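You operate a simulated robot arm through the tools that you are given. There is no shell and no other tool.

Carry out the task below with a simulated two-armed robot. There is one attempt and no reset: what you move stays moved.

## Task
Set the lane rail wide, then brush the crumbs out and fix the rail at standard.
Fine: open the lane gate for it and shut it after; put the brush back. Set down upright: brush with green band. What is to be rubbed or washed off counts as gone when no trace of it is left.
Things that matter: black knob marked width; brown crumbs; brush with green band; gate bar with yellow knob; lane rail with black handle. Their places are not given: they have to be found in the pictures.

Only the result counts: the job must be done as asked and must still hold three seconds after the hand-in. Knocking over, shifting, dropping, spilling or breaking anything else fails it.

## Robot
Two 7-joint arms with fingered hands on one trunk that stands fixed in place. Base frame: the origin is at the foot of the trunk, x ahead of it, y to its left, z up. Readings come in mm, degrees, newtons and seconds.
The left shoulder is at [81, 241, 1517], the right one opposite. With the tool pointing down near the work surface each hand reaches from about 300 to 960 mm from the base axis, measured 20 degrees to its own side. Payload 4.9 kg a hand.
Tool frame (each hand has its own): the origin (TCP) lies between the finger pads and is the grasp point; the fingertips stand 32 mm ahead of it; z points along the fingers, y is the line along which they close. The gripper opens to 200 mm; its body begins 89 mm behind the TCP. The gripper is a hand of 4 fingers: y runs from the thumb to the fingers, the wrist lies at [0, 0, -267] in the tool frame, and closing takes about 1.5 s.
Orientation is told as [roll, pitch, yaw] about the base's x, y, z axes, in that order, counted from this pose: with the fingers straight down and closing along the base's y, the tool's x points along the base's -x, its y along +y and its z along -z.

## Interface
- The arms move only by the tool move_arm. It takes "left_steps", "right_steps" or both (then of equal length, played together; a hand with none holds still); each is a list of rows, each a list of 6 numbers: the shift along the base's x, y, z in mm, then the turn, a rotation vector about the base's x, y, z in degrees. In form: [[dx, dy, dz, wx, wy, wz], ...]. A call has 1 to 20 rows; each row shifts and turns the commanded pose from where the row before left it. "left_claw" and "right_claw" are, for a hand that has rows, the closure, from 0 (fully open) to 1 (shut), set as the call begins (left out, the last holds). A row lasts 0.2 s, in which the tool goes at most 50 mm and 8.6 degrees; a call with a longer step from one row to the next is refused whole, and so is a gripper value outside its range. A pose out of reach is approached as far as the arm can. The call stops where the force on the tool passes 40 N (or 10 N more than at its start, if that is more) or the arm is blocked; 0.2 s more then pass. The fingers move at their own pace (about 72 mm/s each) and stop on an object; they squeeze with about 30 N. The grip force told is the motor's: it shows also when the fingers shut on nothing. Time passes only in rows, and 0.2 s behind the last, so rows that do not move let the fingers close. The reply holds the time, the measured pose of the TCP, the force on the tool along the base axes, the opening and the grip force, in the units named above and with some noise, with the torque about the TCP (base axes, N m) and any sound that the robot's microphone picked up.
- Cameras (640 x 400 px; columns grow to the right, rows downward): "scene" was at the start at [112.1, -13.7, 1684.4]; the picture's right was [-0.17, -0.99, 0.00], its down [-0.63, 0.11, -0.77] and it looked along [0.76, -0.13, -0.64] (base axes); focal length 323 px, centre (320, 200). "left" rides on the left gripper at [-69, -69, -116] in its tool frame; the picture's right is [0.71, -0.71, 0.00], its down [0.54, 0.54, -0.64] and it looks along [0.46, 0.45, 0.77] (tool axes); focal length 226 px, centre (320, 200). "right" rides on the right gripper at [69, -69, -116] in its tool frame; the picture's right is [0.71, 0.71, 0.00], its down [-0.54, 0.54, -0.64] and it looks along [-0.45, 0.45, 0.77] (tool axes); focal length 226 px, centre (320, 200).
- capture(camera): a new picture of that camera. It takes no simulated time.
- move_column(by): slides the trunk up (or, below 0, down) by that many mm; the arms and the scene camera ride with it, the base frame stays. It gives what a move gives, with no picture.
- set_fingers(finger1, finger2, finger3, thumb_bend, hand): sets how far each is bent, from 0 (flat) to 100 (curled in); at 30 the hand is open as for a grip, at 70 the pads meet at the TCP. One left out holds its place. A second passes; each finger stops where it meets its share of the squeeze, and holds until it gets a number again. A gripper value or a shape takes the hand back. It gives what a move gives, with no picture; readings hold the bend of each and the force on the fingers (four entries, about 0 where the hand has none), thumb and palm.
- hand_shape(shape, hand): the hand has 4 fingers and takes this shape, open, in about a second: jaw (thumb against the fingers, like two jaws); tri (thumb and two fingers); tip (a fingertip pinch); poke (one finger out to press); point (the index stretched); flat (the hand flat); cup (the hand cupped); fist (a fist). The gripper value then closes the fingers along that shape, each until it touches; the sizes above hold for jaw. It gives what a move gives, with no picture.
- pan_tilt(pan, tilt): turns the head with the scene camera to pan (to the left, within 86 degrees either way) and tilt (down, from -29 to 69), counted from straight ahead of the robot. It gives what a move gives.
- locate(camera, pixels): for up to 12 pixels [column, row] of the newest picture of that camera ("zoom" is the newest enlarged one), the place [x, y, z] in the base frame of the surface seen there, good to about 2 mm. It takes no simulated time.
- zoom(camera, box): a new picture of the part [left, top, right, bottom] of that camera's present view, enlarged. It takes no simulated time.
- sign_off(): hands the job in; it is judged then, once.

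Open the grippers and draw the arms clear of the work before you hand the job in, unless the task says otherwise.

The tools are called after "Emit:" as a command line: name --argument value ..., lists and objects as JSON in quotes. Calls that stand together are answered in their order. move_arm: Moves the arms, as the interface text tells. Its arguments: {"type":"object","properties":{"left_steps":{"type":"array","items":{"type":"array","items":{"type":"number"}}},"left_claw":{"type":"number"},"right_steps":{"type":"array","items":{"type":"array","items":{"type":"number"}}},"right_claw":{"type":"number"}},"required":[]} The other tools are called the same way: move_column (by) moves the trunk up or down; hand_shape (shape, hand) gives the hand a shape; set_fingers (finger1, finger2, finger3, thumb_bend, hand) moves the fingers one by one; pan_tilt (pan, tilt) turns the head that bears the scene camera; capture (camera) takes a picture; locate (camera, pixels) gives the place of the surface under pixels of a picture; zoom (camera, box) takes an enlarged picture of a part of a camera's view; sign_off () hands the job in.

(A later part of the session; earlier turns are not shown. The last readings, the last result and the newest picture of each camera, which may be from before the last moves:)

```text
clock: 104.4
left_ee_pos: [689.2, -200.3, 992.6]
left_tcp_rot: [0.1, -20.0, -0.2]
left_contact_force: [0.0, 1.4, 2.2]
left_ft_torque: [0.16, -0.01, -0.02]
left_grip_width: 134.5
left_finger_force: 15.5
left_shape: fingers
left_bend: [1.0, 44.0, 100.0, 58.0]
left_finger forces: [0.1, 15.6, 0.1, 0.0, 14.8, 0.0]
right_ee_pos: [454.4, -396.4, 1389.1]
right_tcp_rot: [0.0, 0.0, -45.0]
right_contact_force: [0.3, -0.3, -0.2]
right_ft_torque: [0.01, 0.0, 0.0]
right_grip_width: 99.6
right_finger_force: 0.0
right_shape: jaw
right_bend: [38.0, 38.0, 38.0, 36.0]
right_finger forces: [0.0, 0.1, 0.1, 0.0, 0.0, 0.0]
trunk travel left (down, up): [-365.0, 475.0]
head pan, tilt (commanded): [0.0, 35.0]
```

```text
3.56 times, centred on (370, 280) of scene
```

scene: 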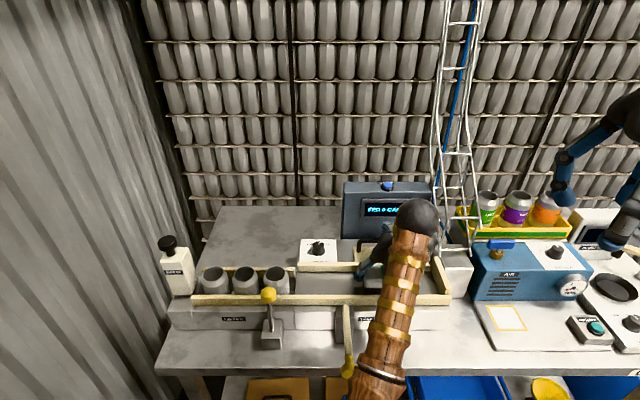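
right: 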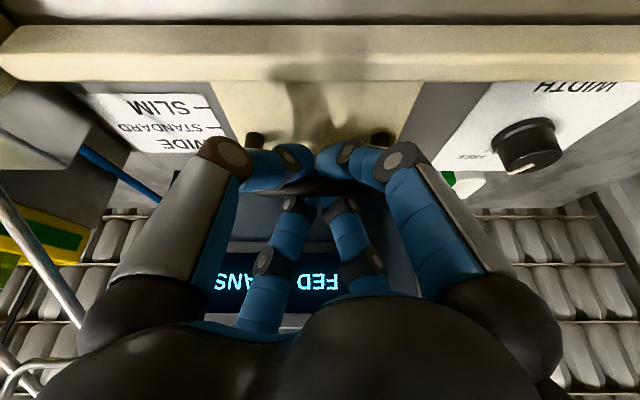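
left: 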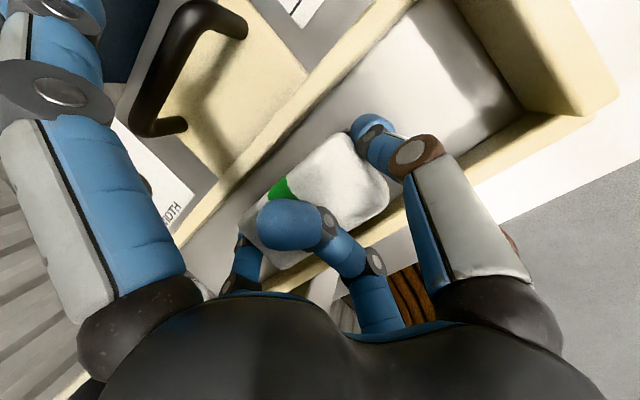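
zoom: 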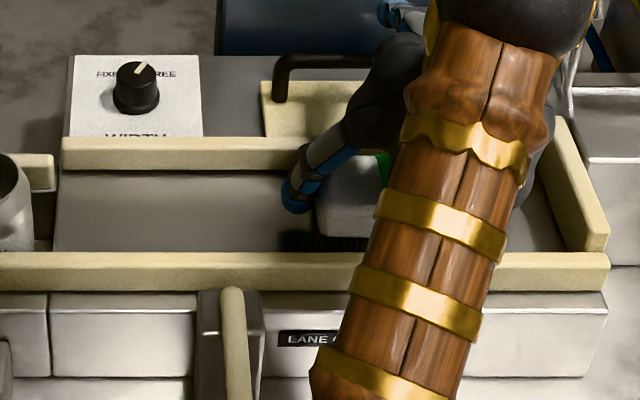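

Both passes are done with light contact. I lift the brush straight up and inspect the whole floor.

Emit:
move_arm --left_steps '[[4, 0, 10, 0, 0, 0], [4, 0, 25, 0, 0, 0], [0, 10, 30, 0, 0, 0], [0, 35, 25, 0, 0, 0], [0, 40, 5, 0, 0, 0], [0, 40, 0, 0, 0, 0], [0, 40, 0, 0, 0, 0], [0, 40, 0, 0, 0, 0], [0, 15, 0, 0, 0, 0], [0, 0, 0, 0, 0, 0]]'

Emit:
capture --camera "left"

Emit:
zoom --camera "left" --box '[340, 0, 640, 190]'

Emit:
zoom --camera "scene" --box '[280, 230, 460, 330]'

```text
clock: 106.6
left_ee_pos: [698.5, 23.3, 1088.8]
left_tcp_rot: [0.0, -20.0, -0.1]
left_contact_force: [-0.2, 0.4, -1.2]
left_ft_torque: [0.02, 0.01, 0.0]
left_grip_width: 134.5
left_finger_force: 14.9
left_shape: fingers
left_bend: [1.0, 44.0, 100.0, 58.0]
left_finger forces: [0.1, 14.9, 0.1, 0.1, 15.1, 0.0]
right_ee_pos: [454.9, -396.5, 1387.9]
right_tcp_rot: [-0.1, 0.1, -45.0]
right_contact_force: [1.0, -0.5, 0.0]
right_ft_torque: [-0.02, 0.04, 0.0]
right_grip_width: 99.6
right_finger_force: 0.0
right_shape: jaw
right_bend: [38.0, 38.0, 38.0, 36.0]
right_finger forces: [0.0, 0.1, 0.0, 0.0, 0.1, 0.0]
trunk travel left (down, up): [-365.0, 475.0]
head pan, tilt (commanded): [0.0, 35.0]
```

```text
taken
```

left: 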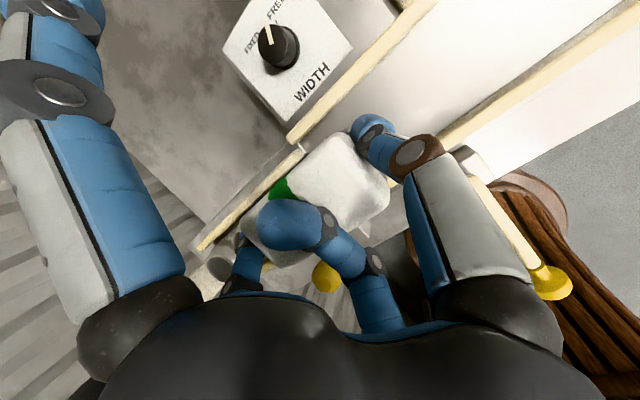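

```text
2.11 times, centred on (490, 95) of left
```

zoom: 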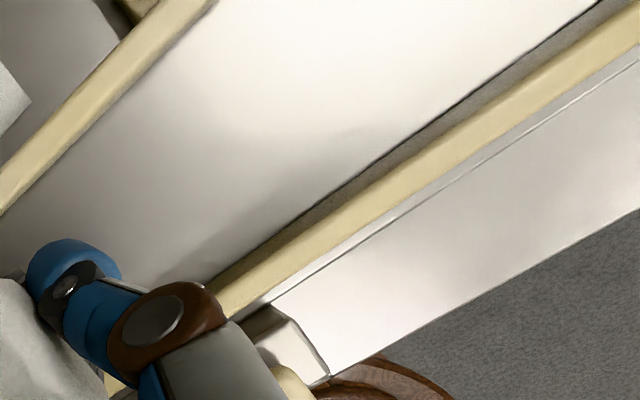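

```text
3.56 times, centred on (370, 280) of scene
```

zoom: 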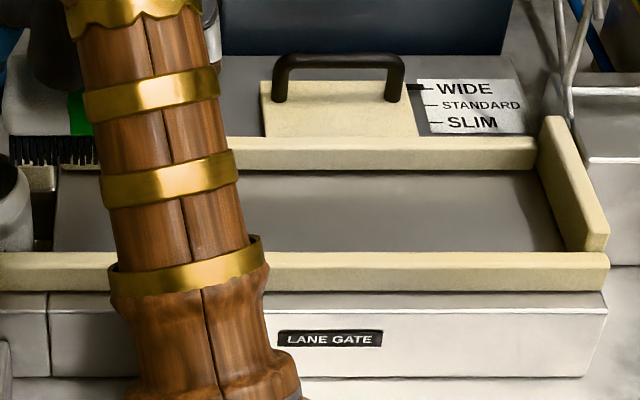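

The floor is clean, with no trace of crumbs. I now carry the brush back along the reverse path toward its place behind the WIDTH plate.

Emit:
move_arm --left_steps '[[20, 2, 2, 0, 0, 0], [40, 4, 5, 0, 0, 0], [40, 4, 5, 0, 0, 0], [40, 0, 5, 0, 0, 0], [40, 0, 5, 0, 0, 0], [40, 0, 5, 0, 0, 0], [40, -8, 5, 0, 0, 0], [24, -10, 0, 0, 0, 0], [0, 0, 0, 0, 0, 0]]'

Emit:
capture --camera "left"

Emit:
capture --camera "scene"

```text
clock: 108.6
left_ee_pos: [983.1, 12.5, 1121.6]
left_tcp_rot: [0.0, -20.1, -0.2]
left_contact_force: [-0.6, 0.0, -0.7]
left_ft_torque: [-0.02, 0.02, 0.0]
left_grip_width: 134.4
left_finger_force: 15.3
left_shape: fingers
left_bend: [1.0, 45.0, 100.0, 58.0]
left_finger forces: [0.1, 14.6, 0.0, 0.0, 14.7, 0.0]
right_ee_pos: [453.6, -395.6, 1389.7]
right_tcp_rot: [0.0, 0.0, -45.0]
right_contact_force: [-0.7, -0.4, -0.8]
right_ft_torque: [0.0, -0.01, -0.04]
right_grip_width: 99.7
right_finger_force: 0.1
right_shape: jaw
right_bend: [38.0, 38.0, 38.0, 36.0]
right_finger forces: [0.0, 0.0, 0.0, 0.0, 0.0, 0.0]
trunk travel left (down, up): [-365.0, 475.0]
head pan, tilt (commanded): [0.0, 35.0]
```

```text
taken
```

left: 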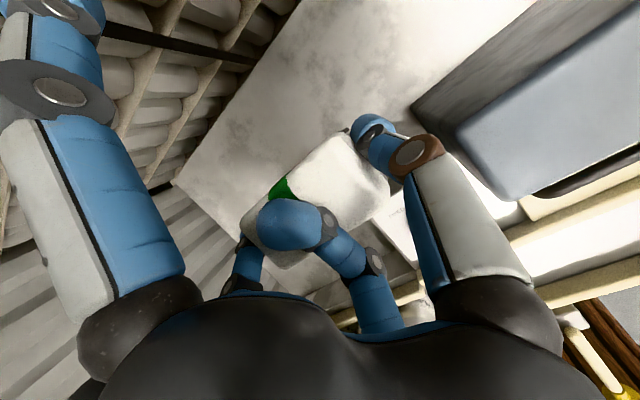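

```text
taken
```

scene: 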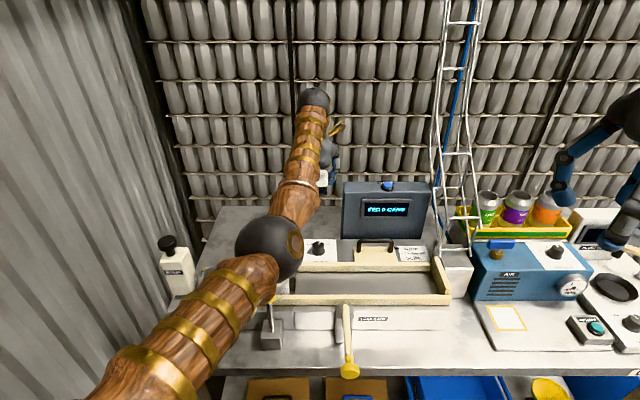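

The brush is back above its place at (983,12). I lower with the trunk by 150 mm first, then check the clearances.

Emit:
move_column --by -150

Emit:
capture --camera "left"

Emit:
capture --camera "scene"

```text
clock: 110.3
left_ee_pos: [982.1, 12.9, 970.5]
left_tcp_rot: [0.1, -20.0, -0.2]
left_contact_force: [-0.4, 0.0, -0.5]
left_ft_torque: [-0.04, -0.03, 0.05]
left_grip_width: 134.4
left_finger_force: 14.7
left_shape: fingers
left_bend: [1.0, 45.0, 100.0, 58.0]
left_finger forces: [0.0, 14.6, 0.0, 0.0, 14.7, 0.0]
right_ee_pos: [454.7, -396.8, 1238.7]
right_tcp_rot: [0.0, 0.1, -45.0]
right_contact_force: [-0.1, 0.1, -0.8]
right_ft_torque: [0.03, -0.01, 0.02]
right_grip_width: 99.9
right_finger_force: 0.0
right_shape: jaw
right_bend: [38.0, 38.0, 38.0, 36.0]
right_finger forces: [0.0, 0.0, 0.0, 0.0, 0.1, 0.1]
trunk travel left (down, up): [-215.0, 625.0]
head pan, tilt (commanded): [0.0, 35.0]
```

```text
taken
```

left: 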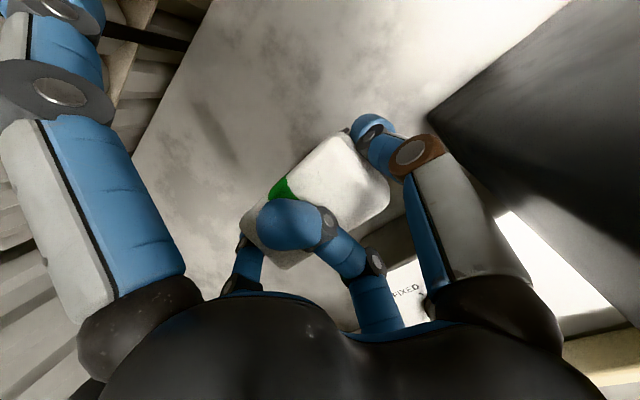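

```text
taken
```

scene: 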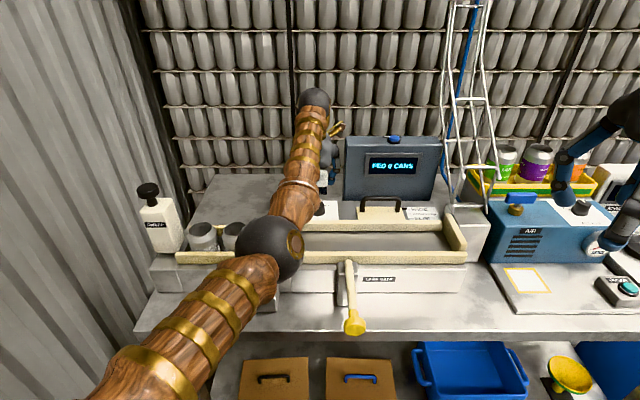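

Clearances look fine. I lower the trunk by another 36 mm (as at the pick) and then set the brush down with the arm in small rows.

Emit:
move_column --by -36

Emit:
move_arm --left_steps '[[0, 0, -6, 0, 0, 0], [0, 0, -5, 0, 0, 0], [0, 0, -4, 0, 0, 0], [0, 0, 0, 0, 0, 0]]'

```text
clock: 111.1
left_ee_pos: [983.0, 14.1, 934.8]
left_tcp_rot: [0.0, -20.1, -0.1]
left_contact_force: [-0.4, -0.3, -0.7]
left_ft_torque: [-0.01, 0.0, 0.0]
left_grip_width: 134.3
left_finger_force: 14.3
left_shape: fingers
left_bend: [1.0, 45.0, 100.0, 58.0]
left_finger forces: [0.0, 14.6, 0.1, 0.1, 14.8, 0.1]
right_ee_pos: [453.0, -395.0, 1203.9]
right_tcp_rot: [0.0, 0.0, -45.0]
right_contact_force: [-0.3, -0.7, -0.1]
right_ft_torque: [0.01, -0.03, 0.01]
right_grip_width: 100.0
right_finger_force: 0.0
right_shape: jaw
right_bend: [38.0, 38.0, 38.0, 36.0]
right_finger forces: [0.0, 0.1, 0.0, 0.0, 0.0, 0.1]
trunk travel left (down, up): [-179.0, 661.0]
head pan, tilt (commanded): [0.0, 35.0]
```

```text
clock: 112.1
left_ee_pos: [981.8, 13.3, 920.0]
left_tcp_rot: [0.1, -20.0, -0.3]
left_contact_force: [0.4, 0.3, -0.4]
left_ft_torque: [-0.02, -0.03, -0.01]
left_grip_width: 134.4
left_finger_force: 14.1
left_shape: fingers
left_bend: [1.0, 45.0, 100.0, 58.0]
left_finger forces: [0.0, 14.7, 0.0, 0.1, 14.8, 0.1]
right_ee_pos: [454.2, -395.9, 1203.9]
right_tcp_rot: [0.0, 0.0, -44.9]
right_contact_force: [0.2, 0.9, 0.0]
right_ft_torque: [-0.01, -0.05, -0.02]
right_grip_width: 99.7
right_finger_force: 0.0
right_shape: jaw
right_bend: [38.0, 38.0, 38.0, 36.0]
right_finger forces: [0.0, 0.1, 0.0, 0.0, 0.0, 0.1]
trunk travel left (down, up): [-179.0, 661.0]
head pan, tilt (commanded): [0.0, 35.0]
```

At z=920, no contact yet. I lower the last few mm in 1–1.5 mm rows until the table is felt.

Emit:
move_arm --left_steps '[[0, 0, -1.5, 0, 0, 0], [0, 0, -1.5, 0, 0, 0], [0, 0, -1.5, 0, 0, 0], [0, 0, -1, 0, 0, 0], [0, 0, 0, 0, 0, 0]]'

```text
clock: 113.3
left_ee_pos: [983.0, 13.1, 914.0]
left_tcp_rot: [0.0, -20.0, -0.2]
left_contact_force: [-0.6, 0.8, 0.4]
left_ft_torque: [0.1, -0.04, 0.05]
left_grip_width: 134.4
left_finger_force: 14.4
left_shape: fingers
left_bend: [1.0, 45.0, 100.0, 58.0]
left_finger forces: [0.0, 14.4, 0.0, 0.0, 14.8, 0.0]
right_ee_pos: [454.8, -396.6, 1202.6]
right_tcp_rot: [0.0, 0.0, -45.0]
right_contact_force: [0.1, -0.2, 0.7]
right_ft_torque: [-0.01, 0.01, 0.01]
right_grip_width: 100.0
right_finger_force: 0.1
right_shape: jaw
right_bend: [38.0, 38.0, 38.0, 36.0]
right_finger forces: [0.0, 0.1, 0.0, 0.1, 0.0, 0.1]
trunk travel left (down, up): [-179.0, 661.0]
head pan, tilt (commanded): [0.0, 35.0]
```

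Light contact is felt. I lower 1 mm more and then open thumb and finger2 slightly to release without touching the panel.

Emit:
move_arm --left_steps '[[0, 0, -1, 0, 0, 0], [0, 0, 0, 0, 0, 0]]'

Emit:
set_fingers --hand "left" --finger2 40 --thumb_bend 53

Emit:
capture --camera "left"

```text
clock: 113.9
left_ee_pos: [983.1, 13.5, 914.0]
left_tcp_rot: [0.1, -20.1, -0.2]
left_contact_force: [-1.1, -0.2, 4.4]
left_ft_torque: [0.22, 0.03, 0.07]
left_grip_width: 134.3
left_finger_force: 14.1
left_shape: fingers
left_bend: [1.0, 45.0, 100.0, 58.0]
left_finger forces: [0.0, 13.8, 0.0, 0.1, 14.7, 0.0]
right_ee_pos: [452.5, -396.9, 1202.7]
right_tcp_rot: [0.0, 0.0, -45.0]
right_contact_force: [-0.5, 0.0, -0.2]
right_ft_torque: [-0.01, 0.0, -0.01]
right_grip_width: 99.9
right_finger_force: 0.1
right_shape: jaw
right_bend: [38.0, 38.0, 38.0, 36.0]
right_finger forces: [0.0, 0.0, 0.0, 0.0, 0.1, 0.0]
trunk travel left (down, up): [-179.0, 661.0]
head pan, tilt (commanded): [0.0, 35.0]
```

```text
clock: 114.9
left_ee_pos: [982.7, 13.2, 913.0]
left_tcp_rot: [0.1, -20.1, -0.2]
left_contact_force: [0.2, -0.2, 0.6]
left_ft_torque: [-0.01, -0.01, -0.01]
left_grip_width: 136.9
left_finger_force: 0.0
left_shape: fingers
left_bend: [1.0, 40.0, 100.0, 53.0]
left_finger forces: [0.0, 0.0, 0.1, 0.1, 0.0, 0.1]
right_ee_pos: [454.7, -394.1, 1203.9]
right_tcp_rot: [0.0, 0.1, -44.9]
right_contact_force: [-0.4, -0.5, 0.4]
right_ft_torque: [0.0, 0.01, 0.01]
right_grip_width: 99.9
right_finger_force: 0.0
right_shape: jaw
right_bend: [38.0, 38.0, 38.0, 36.0]
right_finger forces: [0.0, 0.0, 0.1, 0.0, 0.0, 0.1]
trunk travel left (down, up): [-179.0, 661.0]
head pan, tilt (commanded): [0.0, 35.0]
```

```text
taken
```

left: 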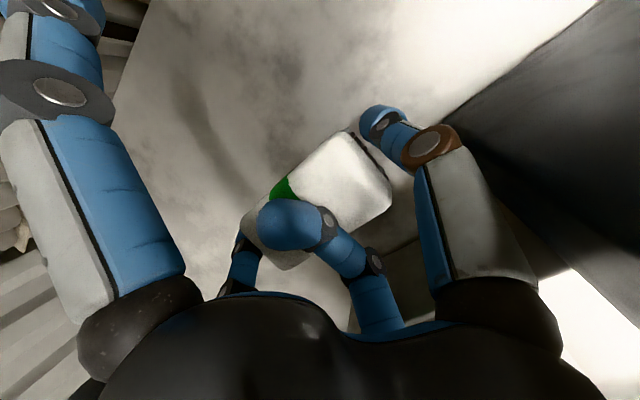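

Both fingers are free (0 N). I lift the hand straight up 60 mm and check that the brush stays upright.

Emit:
move_arm --left_steps '[[0, 0, 8, 0, 0, 0], [0, 0, 15, 0, 0, 0], [0, 0, 20, 0, 0, 0], [0, 0, 20, 0, 0, 0], [0, 0, 0, 0, 0, 0]]'

Emit:
capture --camera "left"

Emit:
locate --camera "left" --pixels '[[350, 160], [330, 140], [380, 170], [370, 140], [340, 190], [300, 180]]'

```text
clock: 116.1
left_ee_pos: [982.9, 13.1, 975.3]
left_tcp_rot: [0.2, -20.0, -0.2]
left_contact_force: [0.6, 0.9, 0.0]
left_ft_torque: [0.02, 0.03, 0.01]
left_grip_width: 136.9
left_finger_force: 0.1
left_shape: fingers
left_bend: [1.0, 40.0, 100.0, 53.0]
left_finger forces: [0.0, 0.0, 0.0, 0.0, 0.0, 0.0]
right_ee_pos: [455.9, -395.4, 1202.8]
right_tcp_rot: [0.0, 0.0, -45.0]
right_contact_force: [0.8, 0.4, -0.4]
right_ft_torque: [0.0, 0.0, 0.0]
right_grip_width: 99.9
right_finger_force: 0.1
right_shape: jaw
right_bend: [38.0, 38.0, 38.0, 36.0]
right_finger forces: [0.0, 0.0, 0.0, 0.0, 0.0, 0.0]
trunk travel left (down, up): [-179.0, 661.0]
head pan, tilt (commanded): [0.0, 35.0]
```

```text
taken
```

left: 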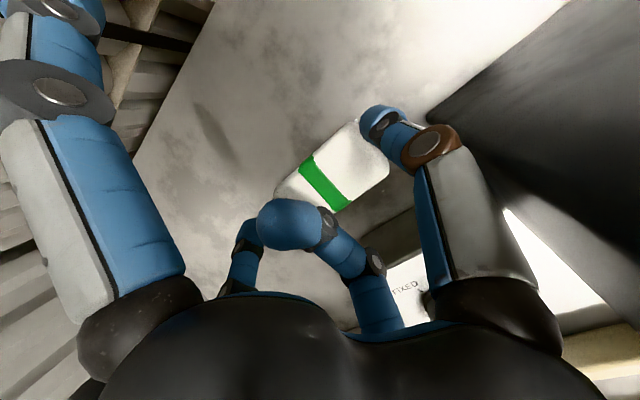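

```text
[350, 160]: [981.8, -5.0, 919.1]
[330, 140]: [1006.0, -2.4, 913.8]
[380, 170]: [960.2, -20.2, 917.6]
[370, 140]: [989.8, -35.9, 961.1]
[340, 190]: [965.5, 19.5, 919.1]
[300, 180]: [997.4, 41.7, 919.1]
```

The brush stands upright and untouched (top z=919). I raise the trunk back by 246 mm, which lifts the left hand straight up out of the niche.

Emit:
move_column --by 246

Emit:
move_arm --left_steps '[[-30, 15, -5, 0, 0, 0], [-38, 20, -8, 0, 0, 0], [-38, 22, -8, 0, 0, 0], [-38, 22, -8, 0, 0, 0], [-38, 22, -8, 0, 0, 0], [-38, 22, -8, 0, 0, 0], [-38, 22, -8, 0, 0, 0], [0, 22, -8, 0, 0, 0], [0, 0, 0, 0, 0, 0]]' --right_steps '[[0, 0, -25, 0, 0, 0], [0, 0, -25, 0, 0, 0], [0, 0, -25, 0, 0, 0], [0, 0, -25, 0, 0, 0], [0, 0, -25, 0, 0, 0], [0, 0, -25, 0, 0, 0], [0, 0, -25, 0, 0, 0], [0, 0, -25, 0, 0, 0], [0, 0, 0, 0, 0, 0]]'

Emit:
pan_tilt --pan -5 --tilt 52

Emit:
capture --camera "scene"

```text
clock: 118.7
left_ee_pos: [982.5, 12.7, 1220.3]
left_tcp_rot: [0.0, -20.0, -0.1]
left_contact_force: [0.4, -0.2, 0.0]
left_ft_torque: [0.01, 0.01, -0.03]
left_grip_width: 136.9
left_finger_force: 0.0
left_shape: fingers
left_bend: [1.0, 40.0, 100.0, 53.0]
left_finger forces: [0.0, 0.0, 0.0, 0.0, 0.1, 0.0]
right_ee_pos: [454.5, -396.6, 1449.2]
right_tcp_rot: [0.0, 0.0, -45.0]
right_contact_force: [-0.3, -1.1, 0.1]
right_ft_torque: [0.01, -0.01, 0.01]
right_grip_width: 99.8
right_finger_force: 0.1
right_shape: jaw
right_bend: [38.0, 38.0, 38.0, 36.0]
right_finger forces: [0.0, 0.1, 0.1, 0.0, 0.1, 0.2]
trunk travel left (down, up): [-425.0, 415.0]
head pan, tilt (commanded): [0.0, 35.0]
```

```text
clock: 120.7
left_ee_pos: [723.9, 179.4, 1160.3]
left_tcp_rot: [0.1, -19.9, -0.1]
left_contact_force: [-0.7, 0.6, 0.0]
left_ft_torque: [0.05, -0.04, 0.03]
left_grip_width: 137.1
left_finger_force: 0.0
left_shape: fingers
left_bend: [1.0, 40.0, 100.0, 53.0]
left_finger forces: [0.1, 0.1, 0.0, 0.1, 0.0, 0.0]
right_ee_pos: [453.9, -396.5, 1249.3]
right_tcp_rot: [-0.1, 0.0, -45.0]
right_contact_force: [0.8, 0.2, 0.4]
right_ft_torque: [0.02, -0.03, 0.02]
right_grip_width: 99.6
right_finger_force: 0.1
right_shape: jaw
right_bend: [38.0, 38.0, 38.0, 36.0]
right_finger forces: [0.0, 0.0, 0.1, 0.1, 0.0, 0.0]
trunk travel left (down, up): [-425.0, 415.0]
head pan, tilt (commanded): [0.0, 35.0]
```

```text
clock: 121.5
left_ee_pos: [724.1, 180.0, 1160.3]
left_tcp_rot: [0.0, -20.0, -0.1]
left_contact_force: [-0.2, -0.6, 1.1]
left_ft_torque: [-0.02, -0.02, -0.03]
left_grip_width: 137.0
left_finger_force: 0.1
left_shape: fingers
left_bend: [1.0, 40.0, 100.0, 53.0]
left_finger forces: [0.0, 0.0, 0.0, 0.0, 0.2, 0.0]
right_ee_pos: [454.0, -395.7, 1249.1]
right_tcp_rot: [0.0, -0.1, -45.0]
right_contact_force: [0.1, -0.4, 0.0]
right_ft_torque: [-0.01, 0.02, -0.03]
right_grip_width: 99.7
right_finger_force: 0.1
right_shape: jaw
right_bend: [38.0, 38.0, 38.0, 36.0]
right_finger forces: [0.0, 0.1, 0.0, 0.0, 0.1, 0.0]
trunk travel left (down, up): [-425.0, 415.0]
head pan, tilt (commanded): [-5.0, 52.0]
```

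```text
taken
```

scene: 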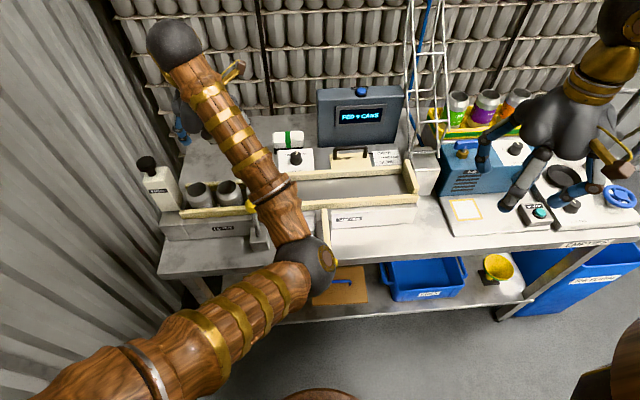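

The left forearm and elbow now hang over the lifter and gate. I return the left hand to its starting pose (759,287,1225), upright, to clear the area.

Emit:
move_arm --left_steps '[[0, 20, 15, 0, 0, 0], [5, 25, 15, 0, 5, 0], [10, 25, 15, 0, 5, 0], [10, 25, 15, 0, 5, 0], [10, 12, 5, 0, 5, 0], [0, 0, 0, 0, 0, 0]]'

Emit:
capture --camera "scene"

Emit:
zoom --camera "scene" --box '[264, 110, 440, 230]'

```text
clock: 122.9
left_ee_pos: [758.3, 285.4, 1227.1]
left_tcp_rot: [0.0, 0.0, -0.1]
left_contact_force: [-0.7, -0.2, -0.2]
left_ft_torque: [0.0, 0.0, 0.03]
left_grip_width: 137.0
left_finger_force: 0.0
left_shape: fingers
left_bend: [1.0, 40.0, 100.0, 53.0]
left_finger forces: [0.0, 0.0, 0.0, 0.0, 0.0, 0.0]
right_ee_pos: [453.7, -396.0, 1248.5]
right_tcp_rot: [-0.1, 0.0, -44.9]
right_contact_force: [-0.4, -0.5, 0.5]
right_ft_torque: [0.04, 0.0, 0.0]
right_grip_width: 99.8
right_finger_force: 0.0
right_shape: jaw
right_bend: [38.0, 38.0, 38.0, 36.0]
right_finger forces: [0.0, 0.0, 0.0, 0.0, 0.1, 0.0]
trunk travel left (down, up): [-425.0, 415.0]
head pan, tilt (commanded): [-5.0, 52.0]
```

```text
taken
```

scene: 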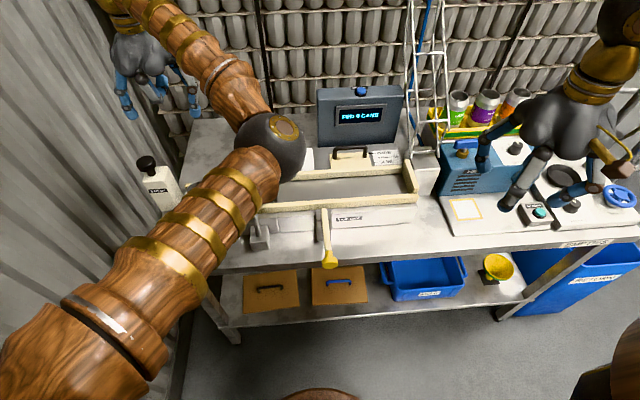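

```text
3.33 times, centred on (352, 170) of scene
```

zoom: 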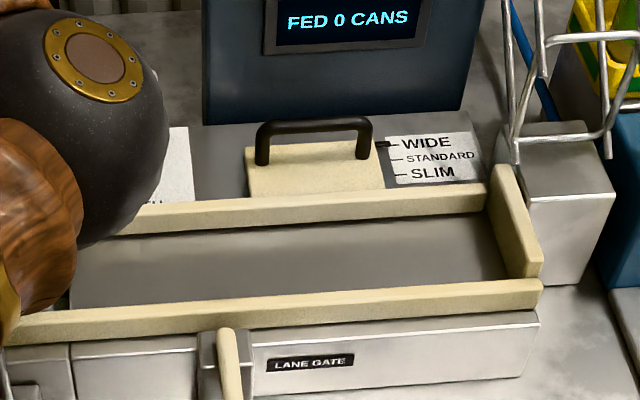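

The left elbow now sits toward the middle. I locate it to judge how far it must move out.

Emit:
locate --camera "scene" --pixels '[[270, 145], [290, 165], [260, 170], [235, 100], [220, 200], [150, 80]]'

```text
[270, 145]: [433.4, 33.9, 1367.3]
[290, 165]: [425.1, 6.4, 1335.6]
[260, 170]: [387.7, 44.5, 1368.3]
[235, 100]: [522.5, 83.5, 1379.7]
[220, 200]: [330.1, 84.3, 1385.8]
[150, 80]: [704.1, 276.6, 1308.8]
```

The elbow is around (460,45,1330), toward the middle. I check the left wall's place and then move the left hand outward to draw the elbow away.

Emit:
locate --camera "scene" --pixels '[[60, 180], [100, 100], [120, 240], [40, 60], [146, 165], [80, 60]]'

Emit:
move_arm --left_steps '[[-15, 22, 10, 0, 0, 0], [-15, 22, 10, 0, 0, 0], [-15, 22, 10, 0, 0, 0], [-15, 22, 10, 0, 0, 0], [0, 0, 0, 0, 0, 0]]'

Emit:
capture --camera "scene"

```text
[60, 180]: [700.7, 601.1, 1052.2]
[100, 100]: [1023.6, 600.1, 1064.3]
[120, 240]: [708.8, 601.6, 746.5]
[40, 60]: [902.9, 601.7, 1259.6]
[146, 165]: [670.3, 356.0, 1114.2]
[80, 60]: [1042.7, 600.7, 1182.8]
```

```text
clock: 124.1
left_ee_pos: [699.0, 373.5, 1265.2]
left_tcp_rot: [0.0, 0.0, -0.2]
left_contact_force: [0.3, 0.6, -1.0]
left_ft_torque: [0.02, 0.02, 0.01]
left_grip_width: 136.9
left_finger_force: 0.0
left_shape: fingers
left_bend: [1.0, 40.0, 100.0, 53.0]
left_finger forces: [0.1, 0.0, 0.0, 0.1, 0.1, 0.0]
right_ee_pos: [454.4, -396.8, 1249.8]
right_tcp_rot: [0.0, 0.0, -44.9]
right_contact_force: [0.0, 0.1, -0.1]
right_ft_torque: [-0.01, -0.02, -0.03]
right_grip_width: 99.8
right_finger_force: 0.1
right_shape: jaw
right_bend: [38.0, 38.0, 38.0, 36.0]
right_finger forces: [0.0, 0.0, 0.0, 0.0, 0.1, 0.0]
trunk travel left (down, up): [-425.0, 415.0]
head pan, tilt (commanded): [-5.0, 52.0]
```

```text
taken
```

scene: 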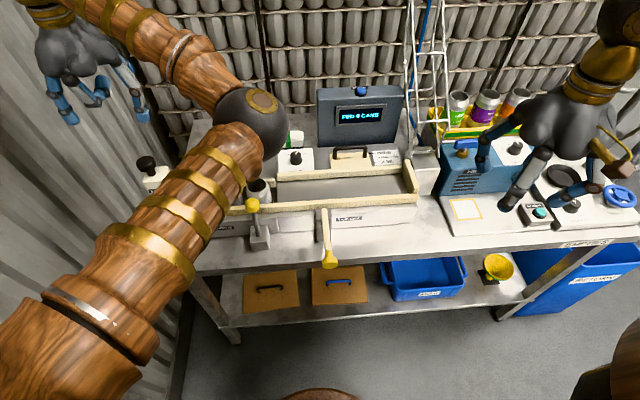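

The elbow moved left. I go on a bit further left, keeping well clear of the wall at y=601.

Emit:
move_arm --left_steps '[[-15, 22, 10, 0, 0, 0], [-15, 22, 10, 0, 0, 0], [-15, 18, 10, 0, 0, 0], [0, 0, 0, 0, 0, 0]]'

Emit:
capture --camera "scene"

Emit:
locate --camera "scene" --pixels '[[230, 110], [240, 130], [220, 150], [180, 60]]'

```text
clock: 125.1
left_ee_pos: [654.6, 435.9, 1295.2]
left_tcp_rot: [0.0, 0.0, -0.2]
left_contact_force: [0.5, -0.5, -0.1]
left_ft_torque: [0.02, 0.02, -0.01]
left_grip_width: 136.9
left_finger_force: 0.0
left_shape: fingers
left_bend: [1.0, 40.0, 100.0, 53.0]
left_finger forces: [0.1, 0.0, 0.0, 0.0, 0.1, 0.0]
right_ee_pos: [454.9, -397.5, 1248.6]
right_tcp_rot: [0.0, 0.0, -45.0]
right_contact_force: [0.0, -0.4, 0.5]
right_ft_torque: [0.03, 0.01, 0.01]
right_grip_width: 99.4
right_finger_force: 0.1
right_shape: jaw
right_bend: [38.0, 38.0, 38.0, 36.0]
right_finger forces: [0.0, 0.0, 0.0, 0.0, 0.1, 0.0]
trunk travel left (down, up): [-425.0, 415.0]
head pan, tilt (commanded): [-5.0, 52.0]
```

```text
taken
```

scene: 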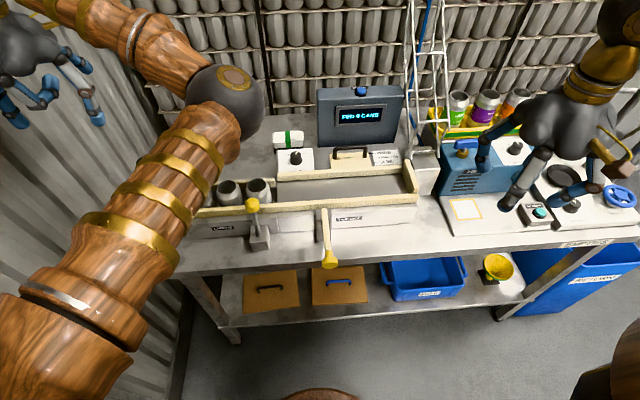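

```text
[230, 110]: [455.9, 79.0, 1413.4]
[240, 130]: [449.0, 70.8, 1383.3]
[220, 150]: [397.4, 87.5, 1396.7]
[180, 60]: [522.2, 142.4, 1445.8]
```

The elbow is now at about (495,95,1395), out of the way. I check the brush and the rail scale in close zoom before handling the rail.

Emit:
zoom --camera "scene" --box '[260, 110, 420, 220]'

Emit:
locate --camera "zoom" --pixels '[[60, 90], [170, 90], [115, 80], [115, 100], [170, 110], [60, 110], [110, 125]]'

```text
3.64 times, centred on (340, 165) of scene
```

zoom: 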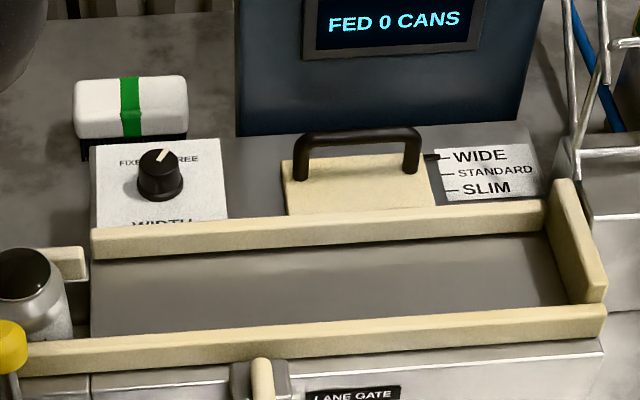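

```text
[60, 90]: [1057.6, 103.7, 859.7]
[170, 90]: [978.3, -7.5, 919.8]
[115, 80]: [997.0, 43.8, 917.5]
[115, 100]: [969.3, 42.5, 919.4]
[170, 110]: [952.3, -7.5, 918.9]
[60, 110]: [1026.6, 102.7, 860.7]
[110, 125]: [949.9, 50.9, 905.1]
```

The brush stands upright near its old place. Next I bring the right hand to the rail handle again (same yaw -45°, tilt 25°), to pull it back to STANDARD.

Emit:
move_arm --right_steps '[[33, 30, -24, 0, 0, 0], [33, 30, -24, 0, 0, 0], [34, 30, -24, 0, 0, 0], [0, 25, -15, 0, -8.4, 0], [30, 25, -10, 0, -8.3, 0], [40, 25, -10, 0, -8.3, 0], [40, 25, -10, 0, 0, 0], [40, 25, -10, 0, 0, 0], [40, 20, -15, 0, 0, 0], [35, 0, 0, 0, 0, 0], [40, 0, 0, 0, 0, 0], [0, 0, -40, 0, 0, 0], [0, 0, -30, 0, 0, 0], [0, 0, -30, 0, 0, 0], [0, 0, 0, 0, 0, 0]]' --right_claw 0.5

Emit:
capture --camera "right"

```text
refused: row 1 steps farther than a row can; nothing moved
```

```text
taken
```

right: 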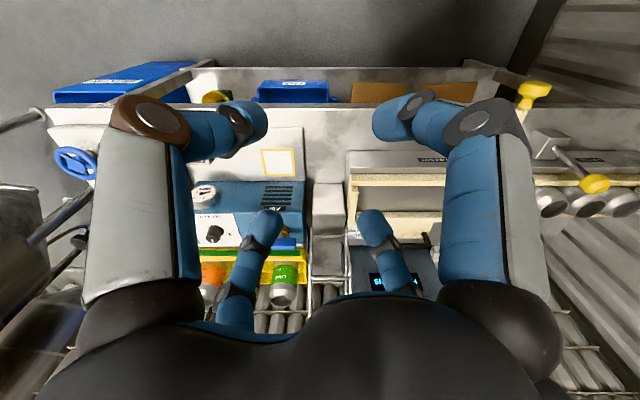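

The first rows were just over 50 mm; I split them into four.

Emit:
move_arm --right_steps '[[25, 22.5, -18, 0, 0, 0], [25, 22.5, -18, 0, 0, 0], [25, 22.5, -18, 0, 0, 0], [25, 22.5, -18, 0, 0, 0], [0, 25, -15, 0, -8.4, 0], [30, 25, -10, 0, -8.3, 0], [40, 25, -10, 0, -8.3, 0], [40, 25, -10, 0, 0, 0], [40, 25, -10, 0, 0, 0], [40, 20, -15, 0, 0, 0], [35, 0, 0, 0, 0, 0], [40, 0, 0, 0, 0, 0], [0, 0, -30, 0, 0, 0], [0, 0, 0, 0, 0, 0]]' --right_claw 0.5

Emit:
capture --camera "right"

```text
clock: 128.1
left_ee_pos: [655.3, 437.1, 1295.8]
left_tcp_rot: [0.0, 0.0, -0.2]
left_contact_force: [-0.4, -0.4, 0.1]
left_ft_torque: [-0.01, -0.02, -0.02]
left_grip_width: 137.1
left_finger_force: 0.2
left_shape: fingers
left_bend: [1.0, 40.0, 100.0, 53.0]
left_finger forces: [0.0, 0.1, 0.0, 0.1, 0.0, 0.0]
right_ee_pos: [819.0, -161.4, 1079.7]
right_tcp_rot: [18.3, -17.4, -47.9]
right_contact_force: [-1.2, 0.1, 0.0]
right_ft_torque: [0.03, -0.03, 0.01]
right_grip_width: 99.9
right_finger_force: 0.2
right_shape: jaw
right_bend: [38.0, 38.0, 38.0, 36.0]
right_finger forces: [0.1, 0.1, 0.1, 0.0, 0.0, 0.0]
trunk travel left (down, up): [-425.0, 415.0]
head pan, tilt (commanded): [-5.0, 52.0]
```

```text
taken
```

right: 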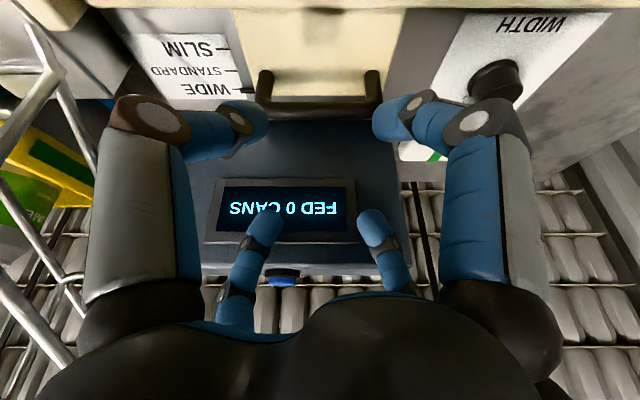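

From here the scale and pointer are visible at (215,70). I zoom in to measure the pointer against the dashes from above.

Emit:
zoom --camera "right" --box '[140, 25, 290, 120]'

Emit:
locate --camera "zoom" --pixels '[[385, 98], [420, 190], [420, 275], [470, 265], [460, 260], [475, 275], [490, 268], [520, 230], [560, 240]]'

```text
4.21 times, centred on (215, 72) of right
```

zoom: 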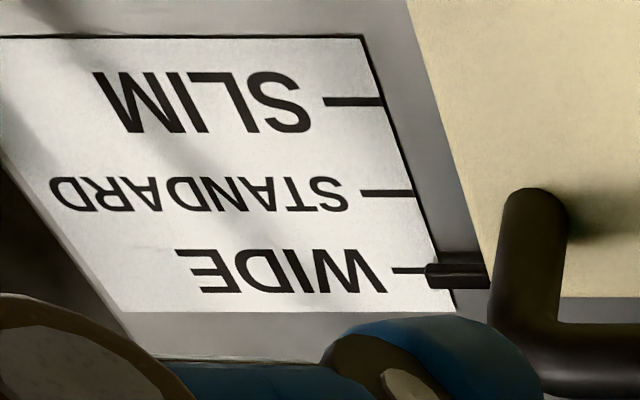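

```text
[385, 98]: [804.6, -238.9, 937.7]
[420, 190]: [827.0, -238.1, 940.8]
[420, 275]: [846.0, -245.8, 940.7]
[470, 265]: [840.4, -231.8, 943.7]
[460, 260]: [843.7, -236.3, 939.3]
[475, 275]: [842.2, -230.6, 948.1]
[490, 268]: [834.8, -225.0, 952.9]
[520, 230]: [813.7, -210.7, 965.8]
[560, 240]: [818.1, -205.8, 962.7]
```

The pointer agrees with the WIDE dash within about 2 mm. I lower onto the handle and close the hand.

Emit:
move_arm --right_steps '[[0, 0, -30, 0, 0, 0], [0, 0, -25, 0, 0, 0], [0, 0, -18, 0, 0, 0], [0, 0, 0, 0, 0, 0]]'

Emit:
move_arm --right_steps '[[0, 0, 0, 0, 0, 0], [0, 0, 0, 0, 0, 0], [0, 0, 0, 0, 0, 0], [0, 0, 0, 0, 0, 0], [0, 0, 0, 0, 0, 0], [0, 0, 0, 0, 0, 0], [0, 0, 0, 0, 0, 0]]' --right_claw 0.9

Emit:
capture --camera "right"

```text
clock: 129.1
left_ee_pos: [656.0, 436.8, 1296.2]
left_tcp_rot: [0.1, 0.0, -0.1]
left_contact_force: [-0.3, -0.7, -0.3]
left_ft_torque: [-0.03, 0.0, -0.01]
left_grip_width: 137.1
left_finger_force: 0.0
left_shape: fingers
left_bend: [1.0, 40.0, 100.0, 53.0]
left_finger forces: [0.0, 0.1, 0.1, 0.1, 0.0, 0.0]
right_ee_pos: [820.9, -160.9, 1004.2]
right_tcp_rot: [18.2, -17.5, -47.8]
right_contact_force: [0.2, 0.9, -0.4]
right_ft_torque: [0.0, 0.02, 0.02]
right_grip_width: 99.8
right_finger_force: 0.1
right_shape: jaw
right_bend: [38.0, 38.0, 38.0, 36.0]
right_finger forces: [0.1, 0.0, 0.1, 0.0, 0.1, 0.1]
trunk travel left (down, up): [-425.0, 415.0]
head pan, tilt (commanded): [-5.0, 52.0]
```

```text
clock: 130.7
left_ee_pos: [654.7, 436.6, 1295.0]
left_tcp_rot: [0.0, 0.0, -0.2]
left_contact_force: [0.9, 0.1, 0.7]
left_ft_torque: [-0.02, 0.01, 0.02]
left_grip_width: 137.0
left_finger_force: 0.0
left_shape: fingers
left_bend: [1.0, 40.0, 100.0, 53.0]
left_finger forces: [0.0, 0.1, 0.0, 0.0, 0.0, 0.1]
right_ee_pos: [820.1, -160.6, 1004.7]
right_tcp_rot: [18.1, -17.4, -47.8]
right_contact_force: [-1.0, -0.7, -0.6]
right_ft_torque: [-0.01, 0.02, 0.0]
right_grip_width: 20.1
right_finger_force: 0.2
right_shape: jaw
right_bend: [61.0, 61.0, 61.0, 61.0]
right_finger forces: [0.1, 0.1, 0.0, 0.0, 0.7, 0.0]
trunk travel left (down, up): [-425.0, 415.0]
head pan, tilt (commanded): [-5.0, 52.0]
```

```text
taken
```

right: 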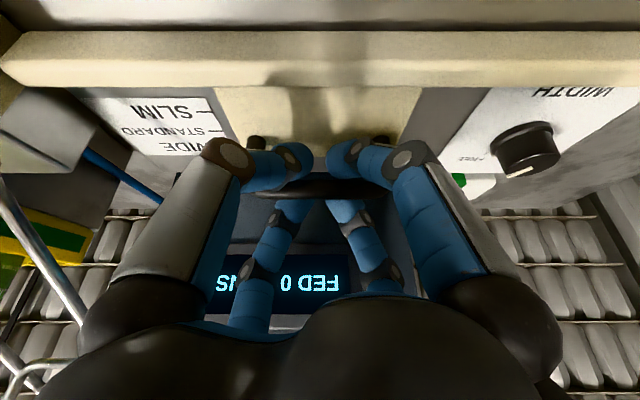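

The bar is caged but not gripped. I close fully to grip it.

Emit:
move_arm --right_steps '[[0, 0, 0, 0, 0, 0], [0, 0, 0, 0, 0, 0], [0, 0, 0, 0, 0, 0], [0, 0, 0, 0, 0, 0]]' --right_claw 1.0

```text
clock: 131.7
left_ee_pos: [657.0, 437.3, 1294.5]
left_tcp_rot: [0.1, 0.0, -0.2]
left_contact_force: [-0.2, 0.7, 0.0]
left_ft_torque: [0.0, -0.01, 0.01]
left_grip_width: 136.8
left_finger_force: 0.0
left_shape: fingers
left_bend: [1.0, 40.0, 100.0, 53.0]
left_finger forces: [0.0, 0.0, 0.1, 0.0, 0.0, 0.0]
right_ee_pos: [819.7, -161.5, 1002.6]
right_tcp_rot: [18.1, -17.2, -47.8]
right_contact_force: [1.1, 0.9, -11.3]
right_ft_torque: [0.1, -0.09, -0.27]
right_grip_width: 7.6
right_finger_force: 29.9
right_shape: jaw
right_bend: [74.0, 70.0, 70.0, 62.0]
right_finger forces: [24.1, 0.0, 0.0, 0.1, 29.1, 0.0]
trunk travel left (down, up): [-425.0, 415.0]
head pan, tilt (commanded): [-5.0, 52.0]
```

Gripped by finger1 and thumb. I pull the rail 18 mm toward the robot in small rows.

Emit:
move_arm --right_steps '[[-2, 0, 0, 0, 0, 0], [-2, 0, 0, 0, 0, 0], [-2, 0, 0, 0, 0, 0], [-2, 0, 0, 0, 0, 0], [-2, 0, 0, 0, 0, 0], [-2, 0, 0, 0, 0, 0], [-2, 0, 0, 0, 0, 0], [-2, 0, 0, 0, 0, 0], [-2, 0, 0, 0, 0, 0], [0, 0, 0, 0, 0, 0]]'

Emit:
capture --camera "right"

Emit:
zoom --camera "right" --box '[60, 80, 280, 220]'

```text
clock: 133.9
left_ee_pos: [656.1, 436.3, 1294.5]
left_tcp_rot: [0.0, 0.0, -0.2]
left_contact_force: [-0.4, 0.4, 0.4]
left_ft_torque: [-0.02, -0.02, 0.01]
left_grip_width: 136.8
left_finger_force: 0.1
left_shape: fingers
left_bend: [1.0, 40.0, 100.0, 53.0]
left_finger forces: [0.0, 0.0, 0.1, 0.0, 0.0, 0.0]
right_ee_pos: [803.2, -160.7, 1002.5]
right_tcp_rot: [18.1, -17.3, -47.8]
right_contact_force: [1.2, 3.0, -16.0]
right_ft_torque: [0.15, -0.01, -0.25]
right_grip_width: 7.6
right_finger_force: 30.1
right_shape: jaw
right_bend: [74.0, 70.0, 70.0, 62.0]
right_finger forces: [24.7, 0.0, 0.1, 0.1, 31.3, 0.0]
trunk travel left (down, up): [-425.0, 415.0]
head pan, tilt (commanded): [-5.0, 52.0]
```

```text
taken
```

right: 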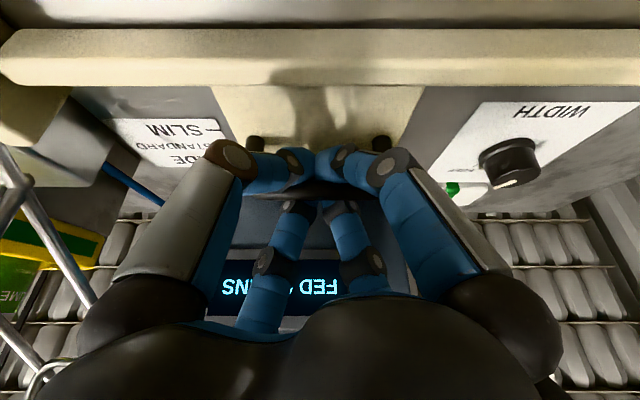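

```text
2.86 times, centred on (170, 150) of right
```

zoom: 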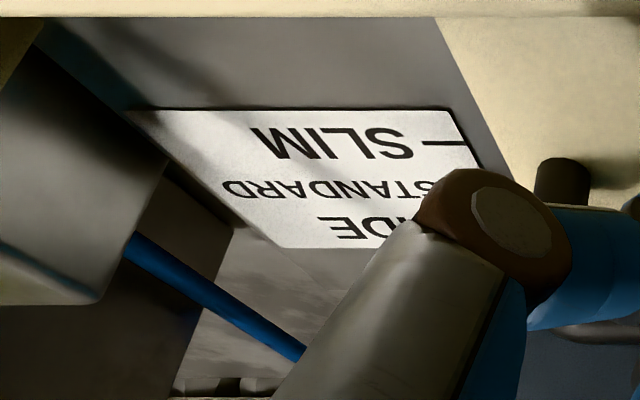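

Moved about 17–18 mm. I open the hand and lift 75 mm to read the pointer from above.

Emit:
move_arm --right_steps '[[0, 0, 0, 0, 0, 0], [0, 0, 0, 0, 0, 0], [0, 0, 0, 0, 0, 0], [0, 0, 0, 0, 0, 0], [0, 0, 0, 0, 0, 0], [0, 0, 20, 0, 0, 0], [0, 0, 30, 0, 0, 0], [0, 0, 25, 0, 0, 0], [0, 0, 0, 0, 0, 0]]' --right_claw 0.5

Emit:
capture --camera "right"

Emit:
zoom --camera "right" --box '[140, 25, 290, 120]'

```text
clock: 135.9
left_ee_pos: [654.8, 436.7, 1295.6]
left_tcp_rot: [0.0, 0.0, -0.2]
left_contact_force: [0.5, -0.4, -0.6]
left_ft_torque: [-0.01, 0.02, -0.02]
left_grip_width: 136.8
left_finger_force: 0.0
left_shape: fingers
left_bend: [1.0, 40.0, 100.0, 53.0]
left_finger forces: [0.0, 0.1, 0.0, 0.1, 0.0, 0.0]
right_ee_pos: [801.4, -161.2, 1078.5]
right_tcp_rot: [18.2, -17.3, -47.7]
right_contact_force: [-0.2, -0.5, 0.0]
right_ft_torque: [0.02, -0.04, -0.02]
right_grip_width: 99.5
right_finger_force: 0.0
right_shape: jaw
right_bend: [38.0, 38.0, 38.0, 36.0]
right_finger forces: [0.0, 0.0, 0.0, 0.0, 0.0, 0.0]
trunk travel left (down, up): [-425.0, 415.0]
head pan, tilt (commanded): [-5.0, 52.0]
```

```text
taken
```

right: 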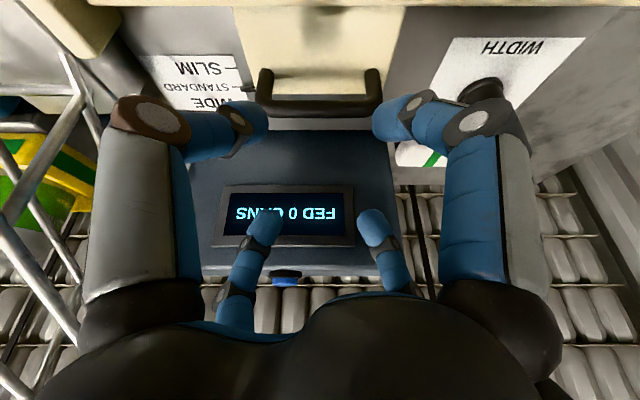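

```text
4.21 times, centred on (215, 72) of right
```

zoom: 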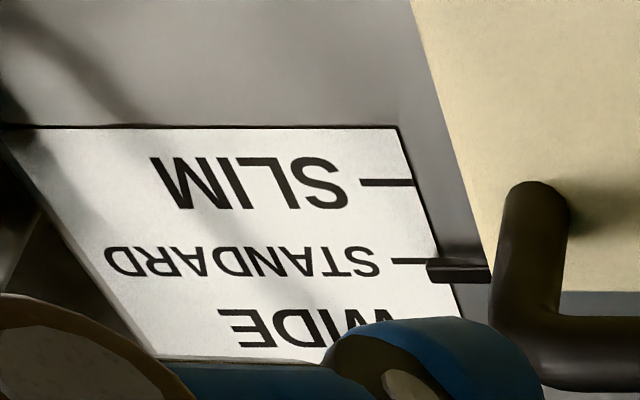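

The pointer sits next to the STANDARD dash. I locate both for exact values.

Emit:
locate --camera "zoom" --pixels '[[440, 264], [440, 270], [440, 277], [470, 264], [470, 270], [470, 277], [400, 262], [425, 262], [410, 262], [370, 182], [385, 183], [405, 183]]'

Emit:
zoom --camera "right" --box '[225, 70, 265, 100]'

```text
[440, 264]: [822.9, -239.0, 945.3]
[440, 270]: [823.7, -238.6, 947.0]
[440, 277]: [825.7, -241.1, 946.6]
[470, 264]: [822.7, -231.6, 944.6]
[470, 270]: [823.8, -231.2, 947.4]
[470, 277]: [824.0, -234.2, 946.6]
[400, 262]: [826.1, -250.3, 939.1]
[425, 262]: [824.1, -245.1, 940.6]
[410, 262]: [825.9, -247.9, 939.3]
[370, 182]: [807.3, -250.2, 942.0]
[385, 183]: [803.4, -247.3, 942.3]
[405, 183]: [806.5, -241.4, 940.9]
```

```text
13.33 times, centred on (245, 85) of right
```

zoom: 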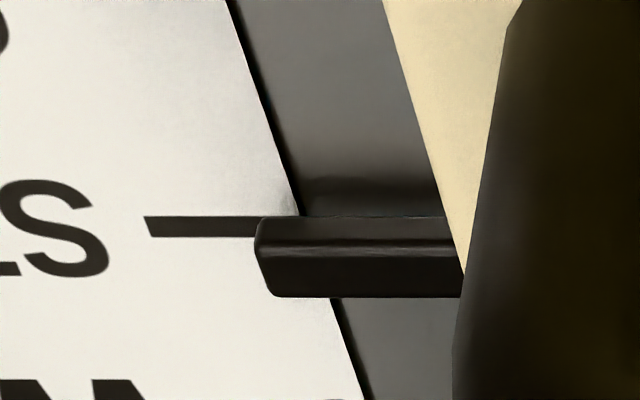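

The pointer is within about 1 mm of STANDARD. Now I move the right hand back over the WIDTH knob, upright and turned to -24°, to set it to FIXED.

Emit:
move_arm --right_steps '[[-10, 0, 30, 0, 8.3, 0], [0, 20, 30, 0, 8.3, 0], [0, 30, 20, 0, 8.4, 0], [10, 40, 10, 0, 0, 7], [10, 40, 0, 0, 0, 7], [10, 35, 0, 0, 0, 7], [10, 0, 0, 0, 0, 0], [0, 0, 0, 0, 0, 0]]' --right_claw 0.55

Emit:
capture --camera "right"

Emit:
capture --camera "scene"

```text
clock: 137.7
left_ee_pos: [655.5, 436.5, 1296.8]
left_tcp_rot: [0.0, 0.0, -0.2]
left_contact_force: [0.1, 0.0, -0.4]
left_ft_torque: [0.01, -0.02, -0.02]
left_grip_width: 137.1
left_finger_force: 0.0
left_shape: fingers
left_bend: [1.0, 40.0, 100.0, 53.0]
left_finger forces: [0.0, 0.0, 0.1, 0.1, 0.0, 0.0]
right_ee_pos: [832.0, 4.0, 1168.3]
right_tcp_rot: [0.1, 0.0, -24.1]
right_contact_force: [-0.1, -0.7, 0.5]
right_ft_torque: [0.03, 0.02, -0.04]
right_grip_width: 90.0
right_finger_force: 0.0
right_shape: jaw
right_bend: [40.0, 40.0, 40.0, 38.0]
right_finger forces: [0.1, 0.0, 0.1, 0.0, 0.0, 0.0]
trunk travel left (down, up): [-425.0, 415.0]
head pan, tilt (commanded): [-5.0, 52.0]
```

```text
taken
```

right: 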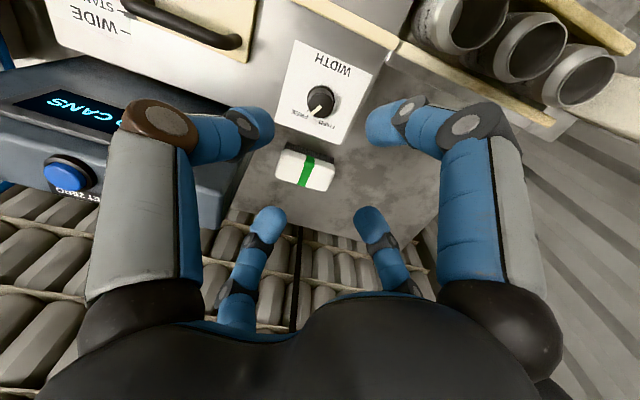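

```text
taken
```

scene: 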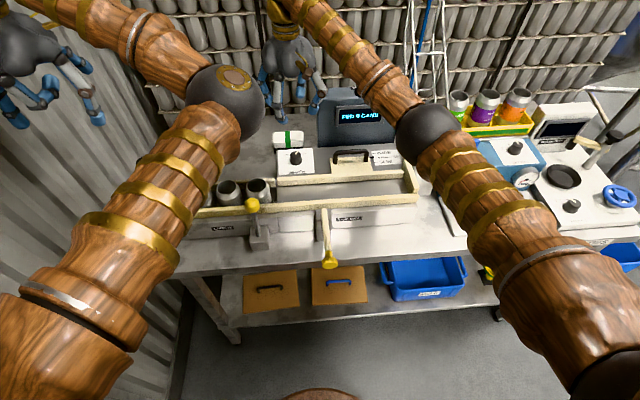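

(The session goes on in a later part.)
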